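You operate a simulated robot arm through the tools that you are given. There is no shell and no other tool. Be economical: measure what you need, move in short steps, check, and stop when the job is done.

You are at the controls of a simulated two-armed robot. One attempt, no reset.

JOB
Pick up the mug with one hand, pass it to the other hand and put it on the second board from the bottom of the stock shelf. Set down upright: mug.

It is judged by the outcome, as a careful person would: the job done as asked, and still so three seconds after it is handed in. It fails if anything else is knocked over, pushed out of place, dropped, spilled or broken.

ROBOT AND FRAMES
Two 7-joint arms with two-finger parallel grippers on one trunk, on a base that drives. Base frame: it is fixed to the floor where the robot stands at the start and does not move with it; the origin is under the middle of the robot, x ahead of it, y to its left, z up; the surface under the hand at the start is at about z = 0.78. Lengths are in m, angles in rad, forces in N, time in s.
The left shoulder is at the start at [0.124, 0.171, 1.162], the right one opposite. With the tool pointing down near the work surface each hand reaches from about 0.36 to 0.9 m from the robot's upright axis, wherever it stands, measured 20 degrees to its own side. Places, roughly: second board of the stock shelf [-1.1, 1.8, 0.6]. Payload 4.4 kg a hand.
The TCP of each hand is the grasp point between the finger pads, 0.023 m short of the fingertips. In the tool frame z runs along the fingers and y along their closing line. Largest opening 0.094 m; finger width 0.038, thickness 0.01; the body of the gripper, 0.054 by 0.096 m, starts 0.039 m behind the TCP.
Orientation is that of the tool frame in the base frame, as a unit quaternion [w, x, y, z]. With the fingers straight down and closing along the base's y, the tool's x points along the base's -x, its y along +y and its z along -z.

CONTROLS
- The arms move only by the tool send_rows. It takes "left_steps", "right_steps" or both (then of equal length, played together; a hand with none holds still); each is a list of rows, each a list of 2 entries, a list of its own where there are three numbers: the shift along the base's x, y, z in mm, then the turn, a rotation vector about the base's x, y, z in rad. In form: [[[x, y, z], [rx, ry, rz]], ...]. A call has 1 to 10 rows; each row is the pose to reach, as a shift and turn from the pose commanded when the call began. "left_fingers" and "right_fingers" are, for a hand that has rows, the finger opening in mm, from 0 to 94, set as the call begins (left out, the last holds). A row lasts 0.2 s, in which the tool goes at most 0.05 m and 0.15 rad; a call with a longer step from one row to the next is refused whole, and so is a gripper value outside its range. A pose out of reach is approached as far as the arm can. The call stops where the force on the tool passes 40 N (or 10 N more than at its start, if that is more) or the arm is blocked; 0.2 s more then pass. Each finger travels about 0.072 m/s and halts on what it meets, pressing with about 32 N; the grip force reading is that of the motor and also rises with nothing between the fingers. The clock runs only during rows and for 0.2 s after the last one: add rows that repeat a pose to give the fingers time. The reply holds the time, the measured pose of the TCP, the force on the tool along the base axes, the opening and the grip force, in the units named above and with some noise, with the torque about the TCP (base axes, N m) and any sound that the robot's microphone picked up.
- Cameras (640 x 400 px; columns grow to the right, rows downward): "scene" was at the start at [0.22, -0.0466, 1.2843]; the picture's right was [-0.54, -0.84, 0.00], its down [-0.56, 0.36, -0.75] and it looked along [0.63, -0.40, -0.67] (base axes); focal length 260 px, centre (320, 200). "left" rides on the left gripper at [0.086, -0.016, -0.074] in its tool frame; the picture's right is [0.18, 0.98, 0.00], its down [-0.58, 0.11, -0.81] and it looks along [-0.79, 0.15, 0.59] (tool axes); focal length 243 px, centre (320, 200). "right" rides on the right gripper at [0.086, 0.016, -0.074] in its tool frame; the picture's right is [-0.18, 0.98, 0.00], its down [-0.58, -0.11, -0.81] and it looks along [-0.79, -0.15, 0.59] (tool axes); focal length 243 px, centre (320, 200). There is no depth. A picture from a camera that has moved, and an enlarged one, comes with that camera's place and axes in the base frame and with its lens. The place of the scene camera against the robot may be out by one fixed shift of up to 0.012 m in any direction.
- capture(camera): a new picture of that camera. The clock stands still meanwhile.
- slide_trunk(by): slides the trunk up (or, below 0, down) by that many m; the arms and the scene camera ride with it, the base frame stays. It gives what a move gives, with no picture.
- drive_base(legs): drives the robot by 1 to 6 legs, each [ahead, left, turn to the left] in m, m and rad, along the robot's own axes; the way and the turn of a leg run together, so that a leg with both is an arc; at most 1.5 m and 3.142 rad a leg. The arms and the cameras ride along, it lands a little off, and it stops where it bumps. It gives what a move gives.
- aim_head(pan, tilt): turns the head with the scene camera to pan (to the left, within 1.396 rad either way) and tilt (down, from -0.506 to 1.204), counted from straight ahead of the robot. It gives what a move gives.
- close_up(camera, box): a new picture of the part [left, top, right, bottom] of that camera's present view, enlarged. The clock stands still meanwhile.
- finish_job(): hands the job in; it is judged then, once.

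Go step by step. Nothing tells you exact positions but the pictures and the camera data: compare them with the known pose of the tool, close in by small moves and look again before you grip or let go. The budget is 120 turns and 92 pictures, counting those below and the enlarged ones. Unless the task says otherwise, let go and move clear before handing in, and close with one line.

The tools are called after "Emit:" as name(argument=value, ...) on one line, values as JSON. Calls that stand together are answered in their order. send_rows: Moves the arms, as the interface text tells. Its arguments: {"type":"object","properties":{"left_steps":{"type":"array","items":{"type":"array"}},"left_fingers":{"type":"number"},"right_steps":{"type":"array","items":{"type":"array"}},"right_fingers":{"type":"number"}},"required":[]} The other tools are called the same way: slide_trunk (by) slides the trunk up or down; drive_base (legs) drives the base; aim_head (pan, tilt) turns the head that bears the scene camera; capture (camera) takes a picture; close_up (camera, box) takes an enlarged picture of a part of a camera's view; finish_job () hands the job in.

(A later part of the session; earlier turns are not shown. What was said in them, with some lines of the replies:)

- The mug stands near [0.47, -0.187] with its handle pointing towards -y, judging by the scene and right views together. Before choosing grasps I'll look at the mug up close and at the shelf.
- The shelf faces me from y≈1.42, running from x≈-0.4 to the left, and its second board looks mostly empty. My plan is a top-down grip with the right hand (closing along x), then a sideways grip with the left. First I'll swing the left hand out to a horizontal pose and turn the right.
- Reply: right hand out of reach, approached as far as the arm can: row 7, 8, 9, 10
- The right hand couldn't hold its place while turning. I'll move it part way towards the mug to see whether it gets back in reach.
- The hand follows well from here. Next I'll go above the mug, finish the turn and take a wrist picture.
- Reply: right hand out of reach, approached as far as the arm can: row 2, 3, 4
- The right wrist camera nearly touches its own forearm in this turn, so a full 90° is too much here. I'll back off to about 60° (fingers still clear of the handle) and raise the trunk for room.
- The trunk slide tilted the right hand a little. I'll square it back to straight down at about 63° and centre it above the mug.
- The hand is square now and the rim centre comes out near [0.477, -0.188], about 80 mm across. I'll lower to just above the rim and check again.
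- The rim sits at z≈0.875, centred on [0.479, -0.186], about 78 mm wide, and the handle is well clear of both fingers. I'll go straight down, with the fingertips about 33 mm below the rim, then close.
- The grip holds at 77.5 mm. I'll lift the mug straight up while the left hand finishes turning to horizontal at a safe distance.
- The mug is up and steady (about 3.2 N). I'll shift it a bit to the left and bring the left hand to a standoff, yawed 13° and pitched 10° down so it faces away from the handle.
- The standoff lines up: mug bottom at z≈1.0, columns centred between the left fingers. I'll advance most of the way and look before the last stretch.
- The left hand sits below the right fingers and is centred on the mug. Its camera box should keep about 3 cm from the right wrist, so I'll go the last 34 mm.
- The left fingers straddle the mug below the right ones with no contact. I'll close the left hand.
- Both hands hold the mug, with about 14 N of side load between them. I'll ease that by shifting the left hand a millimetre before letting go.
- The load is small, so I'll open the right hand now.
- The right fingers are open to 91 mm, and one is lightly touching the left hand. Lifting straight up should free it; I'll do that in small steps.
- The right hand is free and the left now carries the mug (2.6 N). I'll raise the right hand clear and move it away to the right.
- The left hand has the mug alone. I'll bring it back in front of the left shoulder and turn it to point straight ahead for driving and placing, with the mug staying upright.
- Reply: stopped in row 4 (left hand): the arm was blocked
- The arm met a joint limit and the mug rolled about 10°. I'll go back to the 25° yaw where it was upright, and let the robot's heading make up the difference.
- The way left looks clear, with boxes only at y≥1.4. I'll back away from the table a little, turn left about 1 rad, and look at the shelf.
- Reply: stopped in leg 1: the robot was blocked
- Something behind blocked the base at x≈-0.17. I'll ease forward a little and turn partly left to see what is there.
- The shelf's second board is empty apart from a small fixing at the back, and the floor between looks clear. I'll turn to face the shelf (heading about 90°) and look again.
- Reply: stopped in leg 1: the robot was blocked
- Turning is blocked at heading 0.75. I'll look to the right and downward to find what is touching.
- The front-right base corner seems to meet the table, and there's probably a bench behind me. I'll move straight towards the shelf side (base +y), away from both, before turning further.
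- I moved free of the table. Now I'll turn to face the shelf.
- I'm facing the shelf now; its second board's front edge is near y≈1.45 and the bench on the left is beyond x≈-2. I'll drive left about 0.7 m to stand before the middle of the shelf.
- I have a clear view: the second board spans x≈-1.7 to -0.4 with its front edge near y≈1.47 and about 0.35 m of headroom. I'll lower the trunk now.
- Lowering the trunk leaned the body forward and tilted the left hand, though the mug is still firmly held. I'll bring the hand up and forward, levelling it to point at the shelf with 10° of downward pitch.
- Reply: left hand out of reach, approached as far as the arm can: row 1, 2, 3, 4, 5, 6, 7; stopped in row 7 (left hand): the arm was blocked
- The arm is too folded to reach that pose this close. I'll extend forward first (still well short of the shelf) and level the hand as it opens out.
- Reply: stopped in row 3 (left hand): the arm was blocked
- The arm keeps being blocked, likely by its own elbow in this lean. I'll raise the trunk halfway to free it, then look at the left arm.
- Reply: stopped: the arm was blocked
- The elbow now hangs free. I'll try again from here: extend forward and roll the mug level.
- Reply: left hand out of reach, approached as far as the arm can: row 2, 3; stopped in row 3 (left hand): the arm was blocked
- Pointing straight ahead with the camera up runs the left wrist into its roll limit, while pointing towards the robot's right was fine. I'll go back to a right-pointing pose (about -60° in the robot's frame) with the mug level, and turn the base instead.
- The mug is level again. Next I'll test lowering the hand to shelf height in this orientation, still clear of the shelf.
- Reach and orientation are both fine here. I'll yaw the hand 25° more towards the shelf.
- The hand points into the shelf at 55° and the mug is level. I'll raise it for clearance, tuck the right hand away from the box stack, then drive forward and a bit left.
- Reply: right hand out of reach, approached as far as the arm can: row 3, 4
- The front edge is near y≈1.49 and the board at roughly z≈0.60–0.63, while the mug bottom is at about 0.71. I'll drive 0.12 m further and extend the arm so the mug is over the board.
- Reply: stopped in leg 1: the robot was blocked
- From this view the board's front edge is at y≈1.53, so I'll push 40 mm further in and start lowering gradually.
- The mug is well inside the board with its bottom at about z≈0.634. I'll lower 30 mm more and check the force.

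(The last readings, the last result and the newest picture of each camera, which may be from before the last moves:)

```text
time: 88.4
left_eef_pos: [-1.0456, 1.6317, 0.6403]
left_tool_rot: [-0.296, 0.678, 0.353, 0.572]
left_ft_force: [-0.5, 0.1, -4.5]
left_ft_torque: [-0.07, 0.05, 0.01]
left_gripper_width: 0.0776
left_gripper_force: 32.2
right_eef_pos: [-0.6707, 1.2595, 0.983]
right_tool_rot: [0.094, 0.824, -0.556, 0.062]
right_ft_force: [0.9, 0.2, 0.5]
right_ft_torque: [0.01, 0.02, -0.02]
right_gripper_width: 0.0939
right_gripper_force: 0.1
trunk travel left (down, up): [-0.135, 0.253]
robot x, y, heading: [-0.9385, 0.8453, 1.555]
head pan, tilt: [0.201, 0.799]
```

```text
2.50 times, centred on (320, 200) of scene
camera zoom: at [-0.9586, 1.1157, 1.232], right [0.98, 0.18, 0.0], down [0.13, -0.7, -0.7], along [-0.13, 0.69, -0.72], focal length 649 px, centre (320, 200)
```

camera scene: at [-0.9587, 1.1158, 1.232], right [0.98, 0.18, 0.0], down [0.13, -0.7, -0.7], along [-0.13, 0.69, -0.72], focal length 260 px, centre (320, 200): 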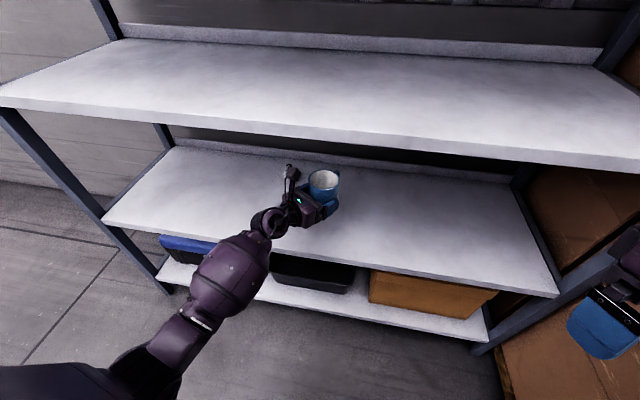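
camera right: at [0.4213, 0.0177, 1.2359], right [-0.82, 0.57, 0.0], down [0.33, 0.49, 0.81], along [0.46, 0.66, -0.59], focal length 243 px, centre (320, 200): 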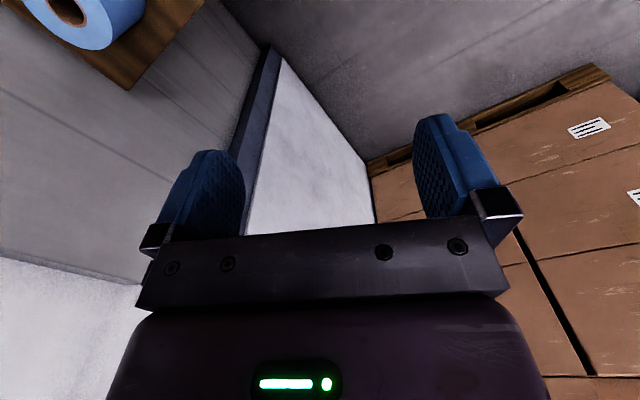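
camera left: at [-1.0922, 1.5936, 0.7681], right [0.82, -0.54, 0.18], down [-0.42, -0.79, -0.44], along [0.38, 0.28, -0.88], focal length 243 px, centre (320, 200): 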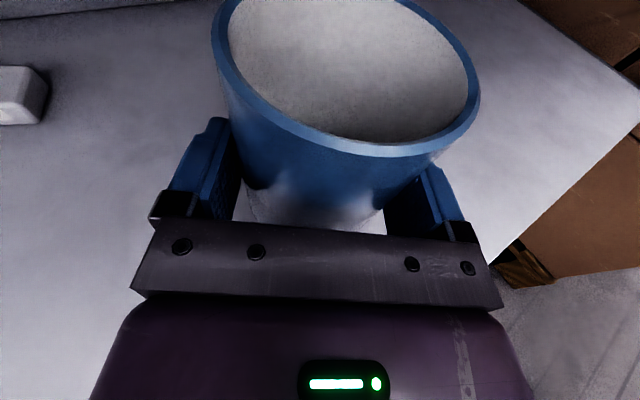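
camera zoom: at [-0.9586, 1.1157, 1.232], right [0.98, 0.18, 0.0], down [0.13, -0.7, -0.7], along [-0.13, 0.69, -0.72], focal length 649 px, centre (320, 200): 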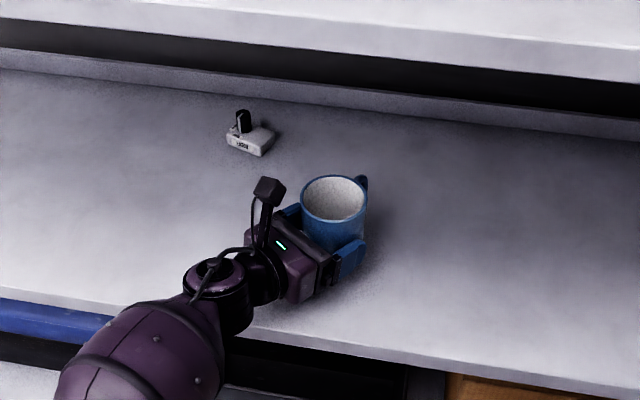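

There's no contact yet. I'll keep lowering in 3–4 mm rows.

Emit:
send_rows(left_steps=[[[0, 0, -4], [0, 0, 0]], [[0, 0, -8], [0, 0, 0]], [[0, 0, -12], [0, 0, 0]]])

Emit:
send_rows(left_steps=[[[0, 0, -3], [0, 0, 0]], [[0, 0, -6], [0, 0, 0]]])

Emit:
close_up(camera="scene", box=[240, 140, 400, 260])

Emit:
capture(camera="left")

```text
time: 89.2
left_eef_pos: [-1.0461, 1.6316, 0.6292]
left_tool_rot: [-0.297, 0.678, 0.354, 0.572]
left_ft_force: [-0.7, 0.0, -2.9]
left_ft_torque: [-0.07, 0.03, -0.02]
left_gripper_width: 0.0774
left_gripper_force: 32.2
right_eef_pos: [-0.6725, 1.2611, 0.9846]
right_tool_rot: [0.095, 0.824, -0.555, 0.061]
right_ft_force: [0.3, -0.1, -0.1]
right_ft_torque: [0.02, 0.02, 0.01]
right_gripper_width: 0.0941
right_gripper_force: 0.1
trunk travel left (down, up): [-0.135, 0.253]
robot x, y, heading: [-0.9394, 0.845, 1.556]
head pan, tilt: [0.201, 0.799]
```

```text
time: 89.8
left_eef_pos: [-1.0458, 1.6303, 0.6224]
left_tool_rot: [-0.296, 0.679, 0.353, 0.572]
left_ft_force: [0.4, -0.2, -3.1]
left_ft_torque: [-0.04, 0.06, 0.05]
left_gripper_width: 0.0776
left_gripper_force: 32.0
right_eef_pos: [-0.6714, 1.2611, 0.9825]
right_tool_rot: [0.095, 0.823, -0.556, 0.061]
right_ft_force: [-0.2, 0.1, -0.5]
right_ft_torque: [-0.03, 0.02, 0.0]
right_gripper_width: 0.094
right_gripper_force: 0.1
trunk travel left (down, up): [-0.135, 0.253]
robot x, y, heading: [-0.9398, 0.8469, 1.552]
head pan, tilt: [0.201, 0.799]
```

```text
3.33 times, centred on (320, 200) of scene
camera zoom: at [-0.9586, 1.1157, 1.232], right [0.98, 0.18, 0.0], down [0.13, -0.7, -0.7], along [-0.13, 0.69, -0.72], focal length 865 px, centre (320, 200)
```

zoom: 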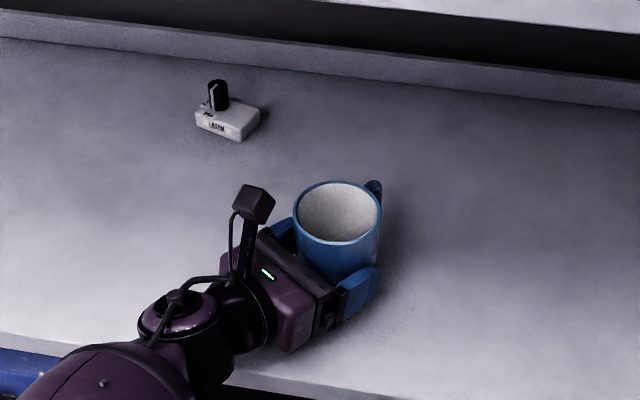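

```text
35 pictures are left
camera left: at [-1.0925, 1.5921, 0.7204], right [0.82, -0.54, 0.18], down [-0.42, -0.79, -0.44], along [0.38, 0.28, -0.88], focal length 243 px, centre (320, 200)
```

left: 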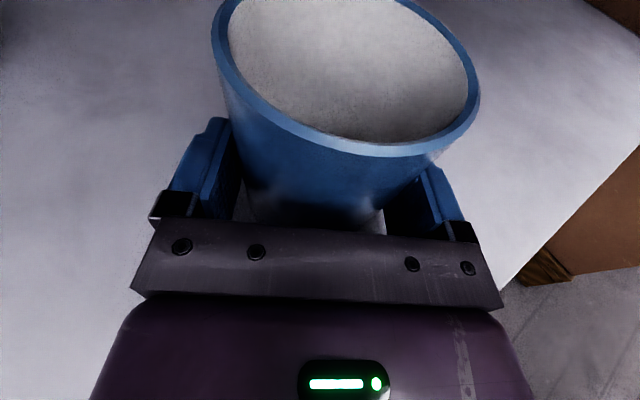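

Still no contact, and the mug bottom is at about 0.585. I'll continue carefully.

Emit:
send_rows(left_steps=[[[0, 0, -3], [0, 0, 0]], [[0, 0, -6], [0, 0, 0]], [[0, 0, -9], [0, 0, 0]]])

```text
time: 90.6
left_eef_pos: [-1.0448, 1.634, 0.6201]
left_tool_rot: [-0.299, 0.677, 0.351, 0.573]
left_ft_force: [-6.0, -15.0, 25.7]
left_ft_torque: [-2.09, 0.96, 0.09]
left_gripper_width: 0.0778
left_gripper_force: 31.0
right_eef_pos: [-0.6726, 1.2612, 0.9853]
right_tool_rot: [0.093, 0.824, -0.556, 0.06]
right_ft_force: [0.4, 0.2, -0.1]
right_ft_torque: [0.01, -0.03, -0.05]
right_gripper_width: 0.0942
right_gripper_force: 0.0
trunk travel left (down, up): [-0.135, 0.253]
robot x, y, heading: [-0.9405, 0.8482, 1.559]
head pan, tilt: [0.201, 0.799]
```

Contact came, but the torque places it about 6–7 cm behind the grasp point, so the underside of the gripper touched the board rather than the mug. I'll lift, pull back 40 mm so that part hangs off the front edge, and look.

Emit:
send_rows(left_steps=[[[0, 0, 8], [0, 0, 0]], [[0, 0, 22], [0, 0, 0]], [[0, -20, 22], [0, 0, 0]], [[0, -38, 22], [0, 0, 0]], [[0, -38, 22], [0, 0, 0]]])

Emit:
close_up(camera="scene", box=[240, 140, 400, 260])

Emit:
capture(camera="left")

Emit:
capture(camera="right")

```text
time: 91.8
left_eef_pos: [-1.0449, 1.5933, 0.6356]
left_tool_rot: [-0.296, 0.678, 0.353, 0.573]
left_ft_force: [0.4, 0.7, -2.3]
left_ft_torque: [-0.04, 0.01, -0.01]
left_gripper_width: 0.0776
left_gripper_force: 32.5
right_eef_pos: [-0.671, 1.2592, 0.9824]
right_tool_rot: [0.095, 0.823, -0.556, 0.061]
right_ft_force: [-0.2, -0.3, 0.4]
right_ft_torque: [0.0, -0.05, -0.01]
right_gripper_width: 0.0939
right_gripper_force: 0.1
trunk travel left (down, up): [-0.135, 0.253]
robot x, y, heading: [-0.9408, 0.8488, 1.556]
head pan, tilt: [0.201, 0.799]
```

```text
3.33 times, centred on (320, 200) of scene
camera zoom: at [-0.9582, 1.1157, 1.2319], right [0.98, 0.18, 0.0], down [0.13, -0.7, -0.7], along [-0.13, 0.69, -0.72], focal length 865 px, centre (320, 200)
```

zoom: 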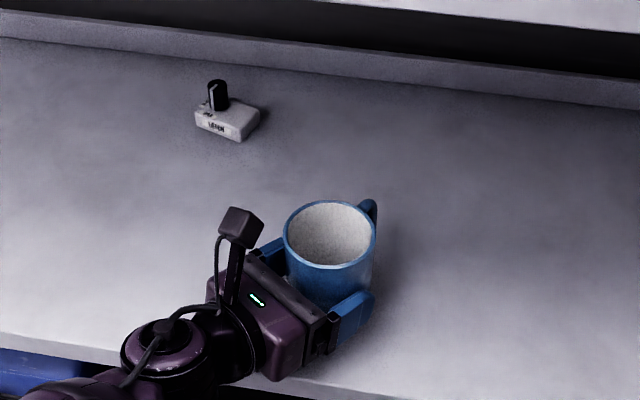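

```text
33 pictures are left
camera left: at [-1.0924, 1.5538, 0.7334], right [0.82, -0.54, 0.18], down [-0.42, -0.79, -0.44], along [0.38, 0.28, -0.88], focal length 243 px, centre (320, 200)
```

left: 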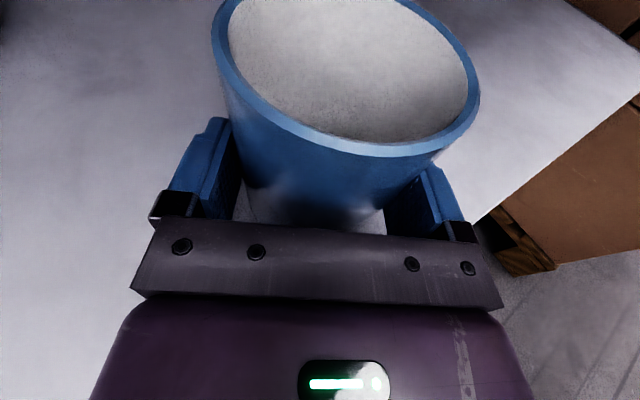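

```text
32 pictures are left
camera right: at [-0.6546, 1.1938, 1.0751], right [-0.98, -0.19, 0.05], down [-0.11, 0.75, 0.66], along [-0.16, 0.64, -0.75], focal length 243 px, centre (320, 200)
```

right: 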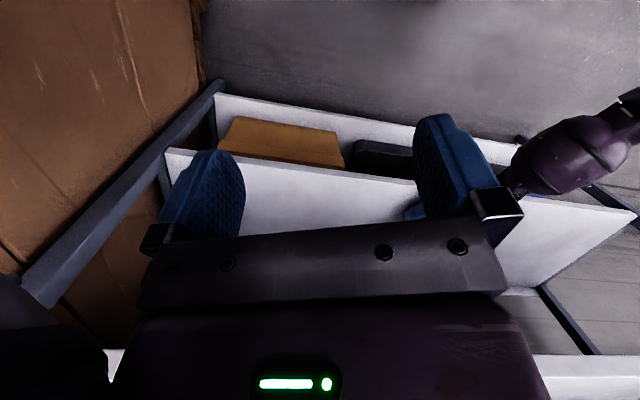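

The board edge is at y≈1.525 and the mug axis at y≈1.60, so it would stand a good 4 cm inside. I'll lower again in small steps.

Emit:
send_rows(left_steps=[[[0, 0, -5], [0, 0, 0]], [[0, 0, -10], [0, 0, 0]], [[0, 0, -13], [0, 0, 0]], [[0, 0, -16], [0, 0, 0]]])

Emit:
send_rows(left_steps=[[[0, 0, -2], [0, 0, 0]], [[0, 0, -3], [0, 0, 0]]])

```text
time: 92.8
left_eef_pos: [-1.0459, 1.593, 0.62]
left_tool_rot: [-0.297, 0.678, 0.354, 0.571]
left_ft_force: [0.2, 0.1, -2.5]
left_ft_torque: [-0.06, 0.01, -0.01]
left_gripper_width: 0.0776
left_gripper_force: 32.1
right_eef_pos: [-0.6719, 1.2599, 0.9832]
right_tool_rot: [0.096, 0.824, -0.555, 0.061]
right_ft_force: [0.4, -0.9, -0.6]
right_ft_torque: [0.0, -0.02, 0.0]
right_gripper_width: 0.094
right_gripper_force: 0.0
trunk travel left (down, up): [-0.135, 0.253]
robot x, y, heading: [-0.9418, 0.8438, 1.554]
head pan, tilt: [0.201, 0.799]
```

```text
time: 93.4
left_eef_pos: [-1.0457, 1.5941, 0.6198]
left_tool_rot: [-0.298, 0.677, 0.353, 0.573]
left_ft_force: [-0.2, -7.0, 7.7]
left_ft_torque: [-0.77, 0.42, 0.22]
left_gripper_width: 0.0776
left_gripper_force: 32.3
right_eef_pos: [-0.6718, 1.2615, 0.9836]
right_tool_rot: [0.094, 0.824, -0.555, 0.061]
right_ft_force: [-0.6, 0.9, 0.4]
right_ft_torque: [0.03, -0.04, -0.01]
right_gripper_width: 0.094
right_gripper_force: 0.2
trunk travel left (down, up): [-0.135, 0.253]
robot x, y, heading: [-0.9396, 0.8432, 1.556]
head pan, tilt: [0.201, 0.799]
```

Contact came at the same height and again behind the grasp, so an underside part of the gripper and the mug bottom are nearly level. To measure the remaining gap, I'll pull back until that part is off the board and feel for the mug's own contact.

Emit:
send_rows(left_steps=[[[0, 0, 5], [0, 0, 0]], [[0, -20, 5], [0, 0, 0]], [[0, -38, 5], [0, 0, 0]], [[0, -38, 3], [0, 0, 0]], [[0, -38, 0], [0, 0, 0]]])

Emit:
send_rows(left_steps=[[[0, 0, -1.5], [0, 0, 0]], [[0, 0, -3], [0, 0, 0]]])

```text
time: 94.6
left_eef_pos: [-1.0468, 1.5564, 0.6189]
left_tool_rot: [-0.298, 0.678, 0.352, 0.573]
left_ft_force: [-1.8, -2.3, 3.0]
left_ft_torque: [-0.12, 0.16, 0.04]
left_gripper_width: 0.0775
left_gripper_force: 32.0
right_eef_pos: [-0.6714, 1.2615, 0.9842]
right_tool_rot: [0.094, 0.824, -0.555, 0.062]
right_ft_force: [-0.6, 0.1, 0.7]
right_ft_torque: [0.02, 0.01, -0.01]
right_gripper_width: 0.0941
right_gripper_force: 0.0
trunk travel left (down, up): [-0.135, 0.253]
robot x, y, heading: [-0.9419, 0.844, 1.555]
head pan, tilt: [0.201, 0.799]
```

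```text
time: 95.2
left_eef_pos: [-1.0461, 1.5573, 0.617]
left_tool_rot: [-0.299, 0.677, 0.351, 0.574]
left_ft_force: [-3.8, -6.7, 19.1]
left_ft_torque: [0.28, -0.19, -0.03]
left_gripper_width: 0.0777
left_gripper_force: 31.4
right_eef_pos: [-0.6709, 1.2594, 0.9853]
right_tool_rot: [0.094, 0.824, -0.555, 0.061]
right_ft_force: [-0.8, -0.2, -0.2]
right_ft_torque: [0.04, -0.01, 0.03]
right_gripper_width: 0.0938
right_gripper_force: 0.1
trunk travel left (down, up): [-0.135, 0.253]
robot x, y, heading: [-0.9454, 0.8484, 1.559]
head pan, tilt: [0.201, 0.799]
```

Here the mug itself touched, at z≈0.618, only about 2 mm below where the gripper's underside touches. So I can go back in, lower to light contact and release with at most a 2 mm settle.

Emit:
send_rows(left_steps=[[[0, 0, 10], [0, 0, 0]], [[0, 25, 12], [0, 0, 0]], [[0, 50, 12], [0, 0, 0]], [[0, 70, 12], [0, 0, 0]], [[0, 70, 8], [0, 0, 0]], [[0, 70, 5], [0, 0, 0]]])

Emit:
close_up(camera="scene", box=[240, 140, 400, 260])

```text
time: 96.6
left_eef_pos: [-1.0464, 1.6259, 0.6198]
left_tool_rot: [-0.296, 0.679, 0.353, 0.572]
left_ft_force: [0.0, 1.0, -3.6]
left_ft_torque: [-0.09, 0.02, 0.01]
left_gripper_width: 0.0777
left_gripper_force: 31.6
right_eef_pos: [-0.6722, 1.2594, 0.983]
right_tool_rot: [0.095, 0.824, -0.555, 0.061]
right_ft_force: [-0.5, -0.4, 0.0]
right_ft_torque: [0.01, -0.02, 0.03]
right_gripper_width: 0.0938
right_gripper_force: 0.0
trunk travel left (down, up): [-0.135, 0.253]
robot x, y, heading: [-0.9401, 0.847, 1.556]
head pan, tilt: [0.201, 0.799]
```

```text
3.33 times, centred on (320, 200) of scene
camera zoom: at [-0.9583, 1.1157, 1.2318], right [0.98, 0.18, 0.0], down [0.13, -0.7, -0.7], along [-0.13, 0.69, -0.72], focal length 865 px, centre (320, 200)
```

zoom: 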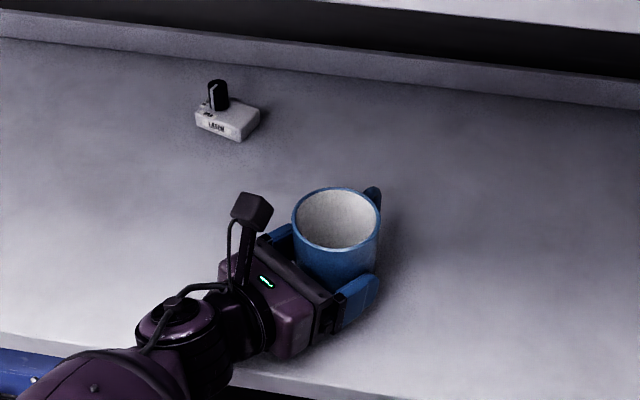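

I'm within a couple of millimetres of the board. I'll lower one more millimetre and open the left hand.

Emit:
send_rows(left_steps=[[[0, 0, -1], [0, 0, 0]], [[0, 0, -1.5], [0, 0, 0]]])

Emit:
send_rows(left_steps=[[[0, 0, 0], [0, 0, 0]], [[0, 0, 0], [0, 0, 0]], [[0, 0, 0], [0, 0, 0]]], left_fingers=94)

Emit:
close_up(camera="scene", box=[240, 140, 400, 260])

Emit:
capture(camera="left")

```text
time: 97.2
left_eef_pos: [-1.0452, 1.6274, 0.6199]
left_tool_rot: [-0.298, 0.678, 0.354, 0.572]
left_ft_force: [-2.5, -2.9, 4.0]
left_ft_torque: [-0.39, 0.42, 0.07]
left_gripper_width: 0.0776
left_gripper_force: 31.6
right_eef_pos: [-0.6716, 1.2605, 0.9836]
right_tool_rot: [0.095, 0.824, -0.555, 0.061]
right_ft_force: [-0.3, -0.5, -0.4]
right_ft_torque: [-0.01, -0.01, -0.01]
right_gripper_width: 0.094
right_gripper_force: 0.0
trunk travel left (down, up): [-0.135, 0.253]
robot x, y, heading: [-0.9415, 0.8466, 1.554]
head pan, tilt: [0.201, 0.799]
```

```text
time: 98.0
left_eef_pos: [-1.0459, 1.6259, 0.6196]
left_tool_rot: [-0.298, 0.678, 0.353, 0.572]
left_ft_force: [-1.2, 1.4, 4.9]
left_ft_torque: [-0.13, 0.26, -0.06]
left_gripper_width: 0.0942
left_gripper_force: 0.0
right_eef_pos: [-0.6711, 1.2608, 0.9825]
right_tool_rot: [0.094, 0.824, -0.556, 0.062]
right_ft_force: [0.5, 0.1, 0.6]
right_ft_torque: [0.02, 0.05, -0.03]
right_gripper_width: 0.094
right_gripper_force: 0.0
trunk travel left (down, up): [-0.135, 0.253]
robot x, y, heading: [-0.9409, 0.8464, 1.56]
head pan, tilt: [0.201, 0.799]
```

```text
3.33 times, centred on (320, 200) of scene
camera zoom: at [-0.9581, 1.1154, 1.2321], right [0.98, 0.18, 0.0], down [0.13, -0.7, -0.7], along [-0.13, 0.69, -0.72], focal length 865 px, centre (320, 200)
```

zoom: 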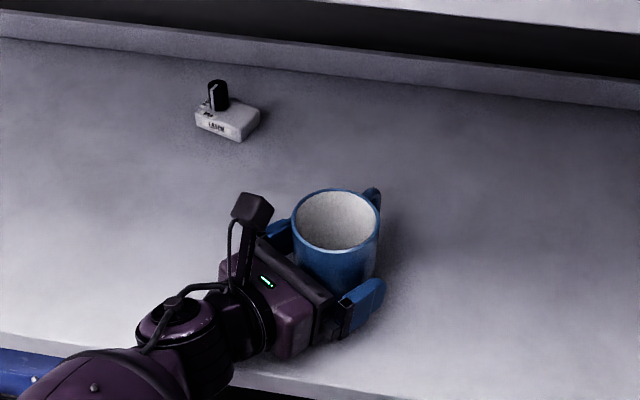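

```text
29 pictures are left
camera left: at [-1.0922, 1.5867, 0.7173], right [0.82, -0.54, 0.18], down [-0.42, -0.79, -0.44], along [0.38, 0.28, -0.88], focal length 243 px, centre (320, 200)
```

left: 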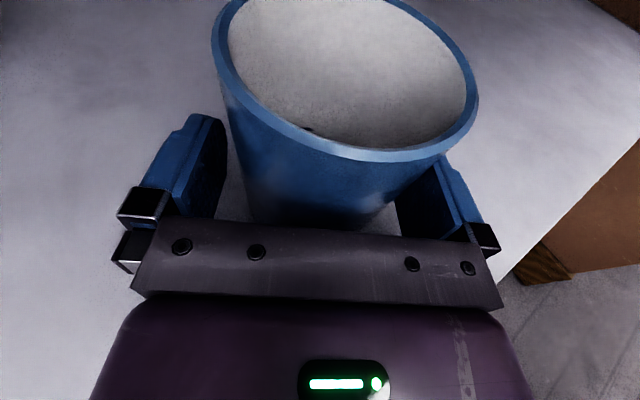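

The mug stands free and upright between the open fingers. I'll lift a few millimetres and back the hand out along its own axis.

Emit:
send_rows(left_steps=[[[0, 0, 4], [0, 0, 0]], [[-8, -12, 5], [0, 0, 0]], [[-20, -29, 6], [0, 0, 0]], [[-34, -49, 8], [0, 0, 0]], [[-51, -74, 12], [0, 0, 0]], [[-68, -98, 16], [0, 0, 0]], [[-85, -123, 20], [0, 0, 0]], [[-100, -145, 25], [0, 0, 0]]])

Emit:
capture(camera="scene")

Emit:
capture(camera="left")

```text
time: 99.8
left_eef_pos: [-1.1432, 1.4833, 0.6415]
left_tool_rot: [-0.296, 0.679, 0.352, 0.573]
left_ft_force: [-0.4, -0.1, 0.6]
left_ft_torque: [-0.01, 0.01, 0.01]
left_gripper_width: 0.0941
left_gripper_force: 0.1
right_eef_pos: [-0.671, 1.2618, 0.9841]
right_tool_rot: [0.094, 0.824, -0.556, 0.062]
right_ft_force: [-1.0, -0.4, -0.5]
right_ft_torque: [0.0, -0.03, 0.03]
right_gripper_width: 0.0941
right_gripper_force: 0.0
trunk travel left (down, up): [-0.135, 0.253]
robot x, y, heading: [-0.9426, 0.8489, 1.558]
head pan, tilt: [0.201, 0.799]
```

```text
28 pictures are left
camera scene: at [-0.9581, 1.1156, 1.2321], right [0.98, 0.18, 0.0], down [0.13, -0.7, -0.7], along [-0.13, 0.69, -0.72], focal length 260 px, centre (320, 200)
```

scene: 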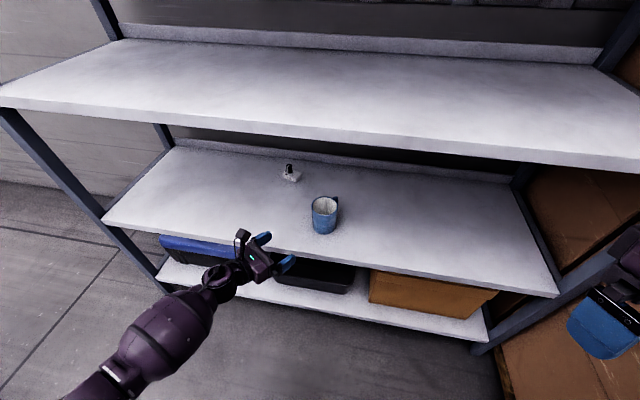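

```text
27 pictures are left
camera left: at [-1.1906, 1.4433, 0.7401], right [0.82, -0.54, 0.18], down [-0.42, -0.79, -0.44], along [0.38, 0.28, -0.88], focal length 243 px, centre (320, 200)
```

left: 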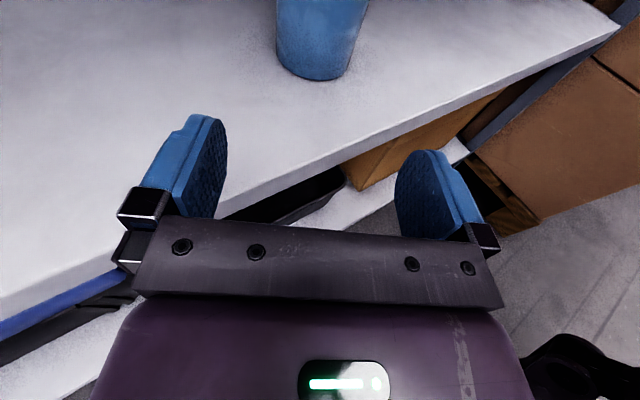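

The mug stands upright, well inside the second board. I'll pull the hand fully clear, back the base off a little, and take a last look.

Emit:
send_rows(left_steps=[[[-10, -35, 5], [0, 0, 0]], [[-20, -70, 10], [0, 0, 0]], [[-20, -105, 20], [0, 0, 0]]])

Emit:
drive_base(legs=[[-0.1, 0, 0]])

Emit:
close_up(camera="scene", box=[160, 80, 480, 280])

```text
time: 100.6
left_eef_pos: [-1.1649, 1.3772, 0.6597]
left_tool_rot: [-0.296, 0.679, 0.352, 0.572]
left_ft_force: [0.3, -0.7, 0.8]
left_ft_torque: [-0.04, 0.01, 0.02]
left_gripper_width: 0.0939
left_gripper_force: 0.0
right_eef_pos: [-0.6722, 1.2612, 0.9832]
right_tool_rot: [0.094, 0.824, -0.556, 0.061]
right_ft_force: [-0.4, -0.1, 1.0]
right_ft_torque: [0.01, 0.0, -0.01]
right_gripper_width: 0.0939
right_gripper_force: 0.1
trunk travel left (down, up): [-0.135, 0.253]
robot x, y, heading: [-0.9415, 0.8469, 1.555]
head pan, tilt: [0.201, 0.799]
```

```text
time: 101.7
left_eef_pos: [-1.1657, 1.2797, 0.6587]
left_tool_rot: [-0.296, 0.679, 0.353, 0.572]
left_ft_force: [-0.7, -0.6, 0.6]
left_ft_torque: [0.0, -0.01, -0.02]
left_gripper_width: 0.0941
left_gripper_force: 0.1
right_eef_pos: [-0.6729, 1.1646, 0.9842]
right_tool_rot: [0.096, 0.823, -0.557, 0.06]
right_ft_force: [-0.6, -0.7, 0.2]
right_ft_torque: [-0.01, -0.01, 0.03]
right_gripper_width: 0.094
right_gripper_force: 0.2
trunk travel left (down, up): [-0.135, 0.253]
robot x, y, heading: [-0.9452, 0.7481, 1.556]
head pan, tilt: [0.201, 0.799]
```

```text
2.00 times, centred on (320, 180) of scene
camera zoom: at [-0.959, 1.0191, 1.2318], right [0.98, 0.18, 0.0], down [0.13, -0.7, -0.7], along [-0.13, 0.69, -0.72], focal length 519 px, centre (320, 240)
```

zoom: 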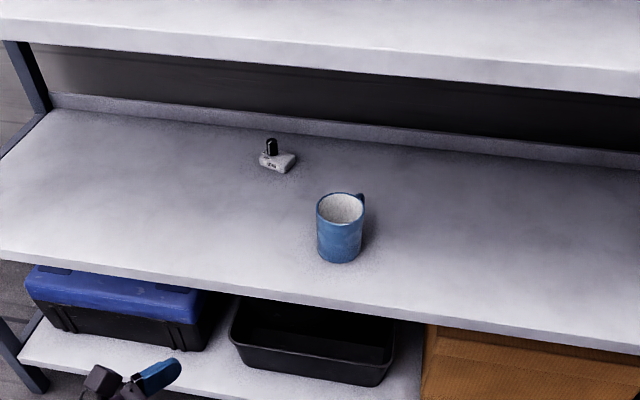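

The mug stands upright on the second board, both hands are clear, and the bins below are where they were. I'm handing the job in.

Emit:
finish_job()

```text
The job is handed in.
```

I picked up the mug with the right hand, passed it to the left, and set it upright on the second board of the stock shelf. The base was stopped by contact four times while driving. I saw nothing knocked over or out of place, but I never saw what blocked it from behind when I first backed up.
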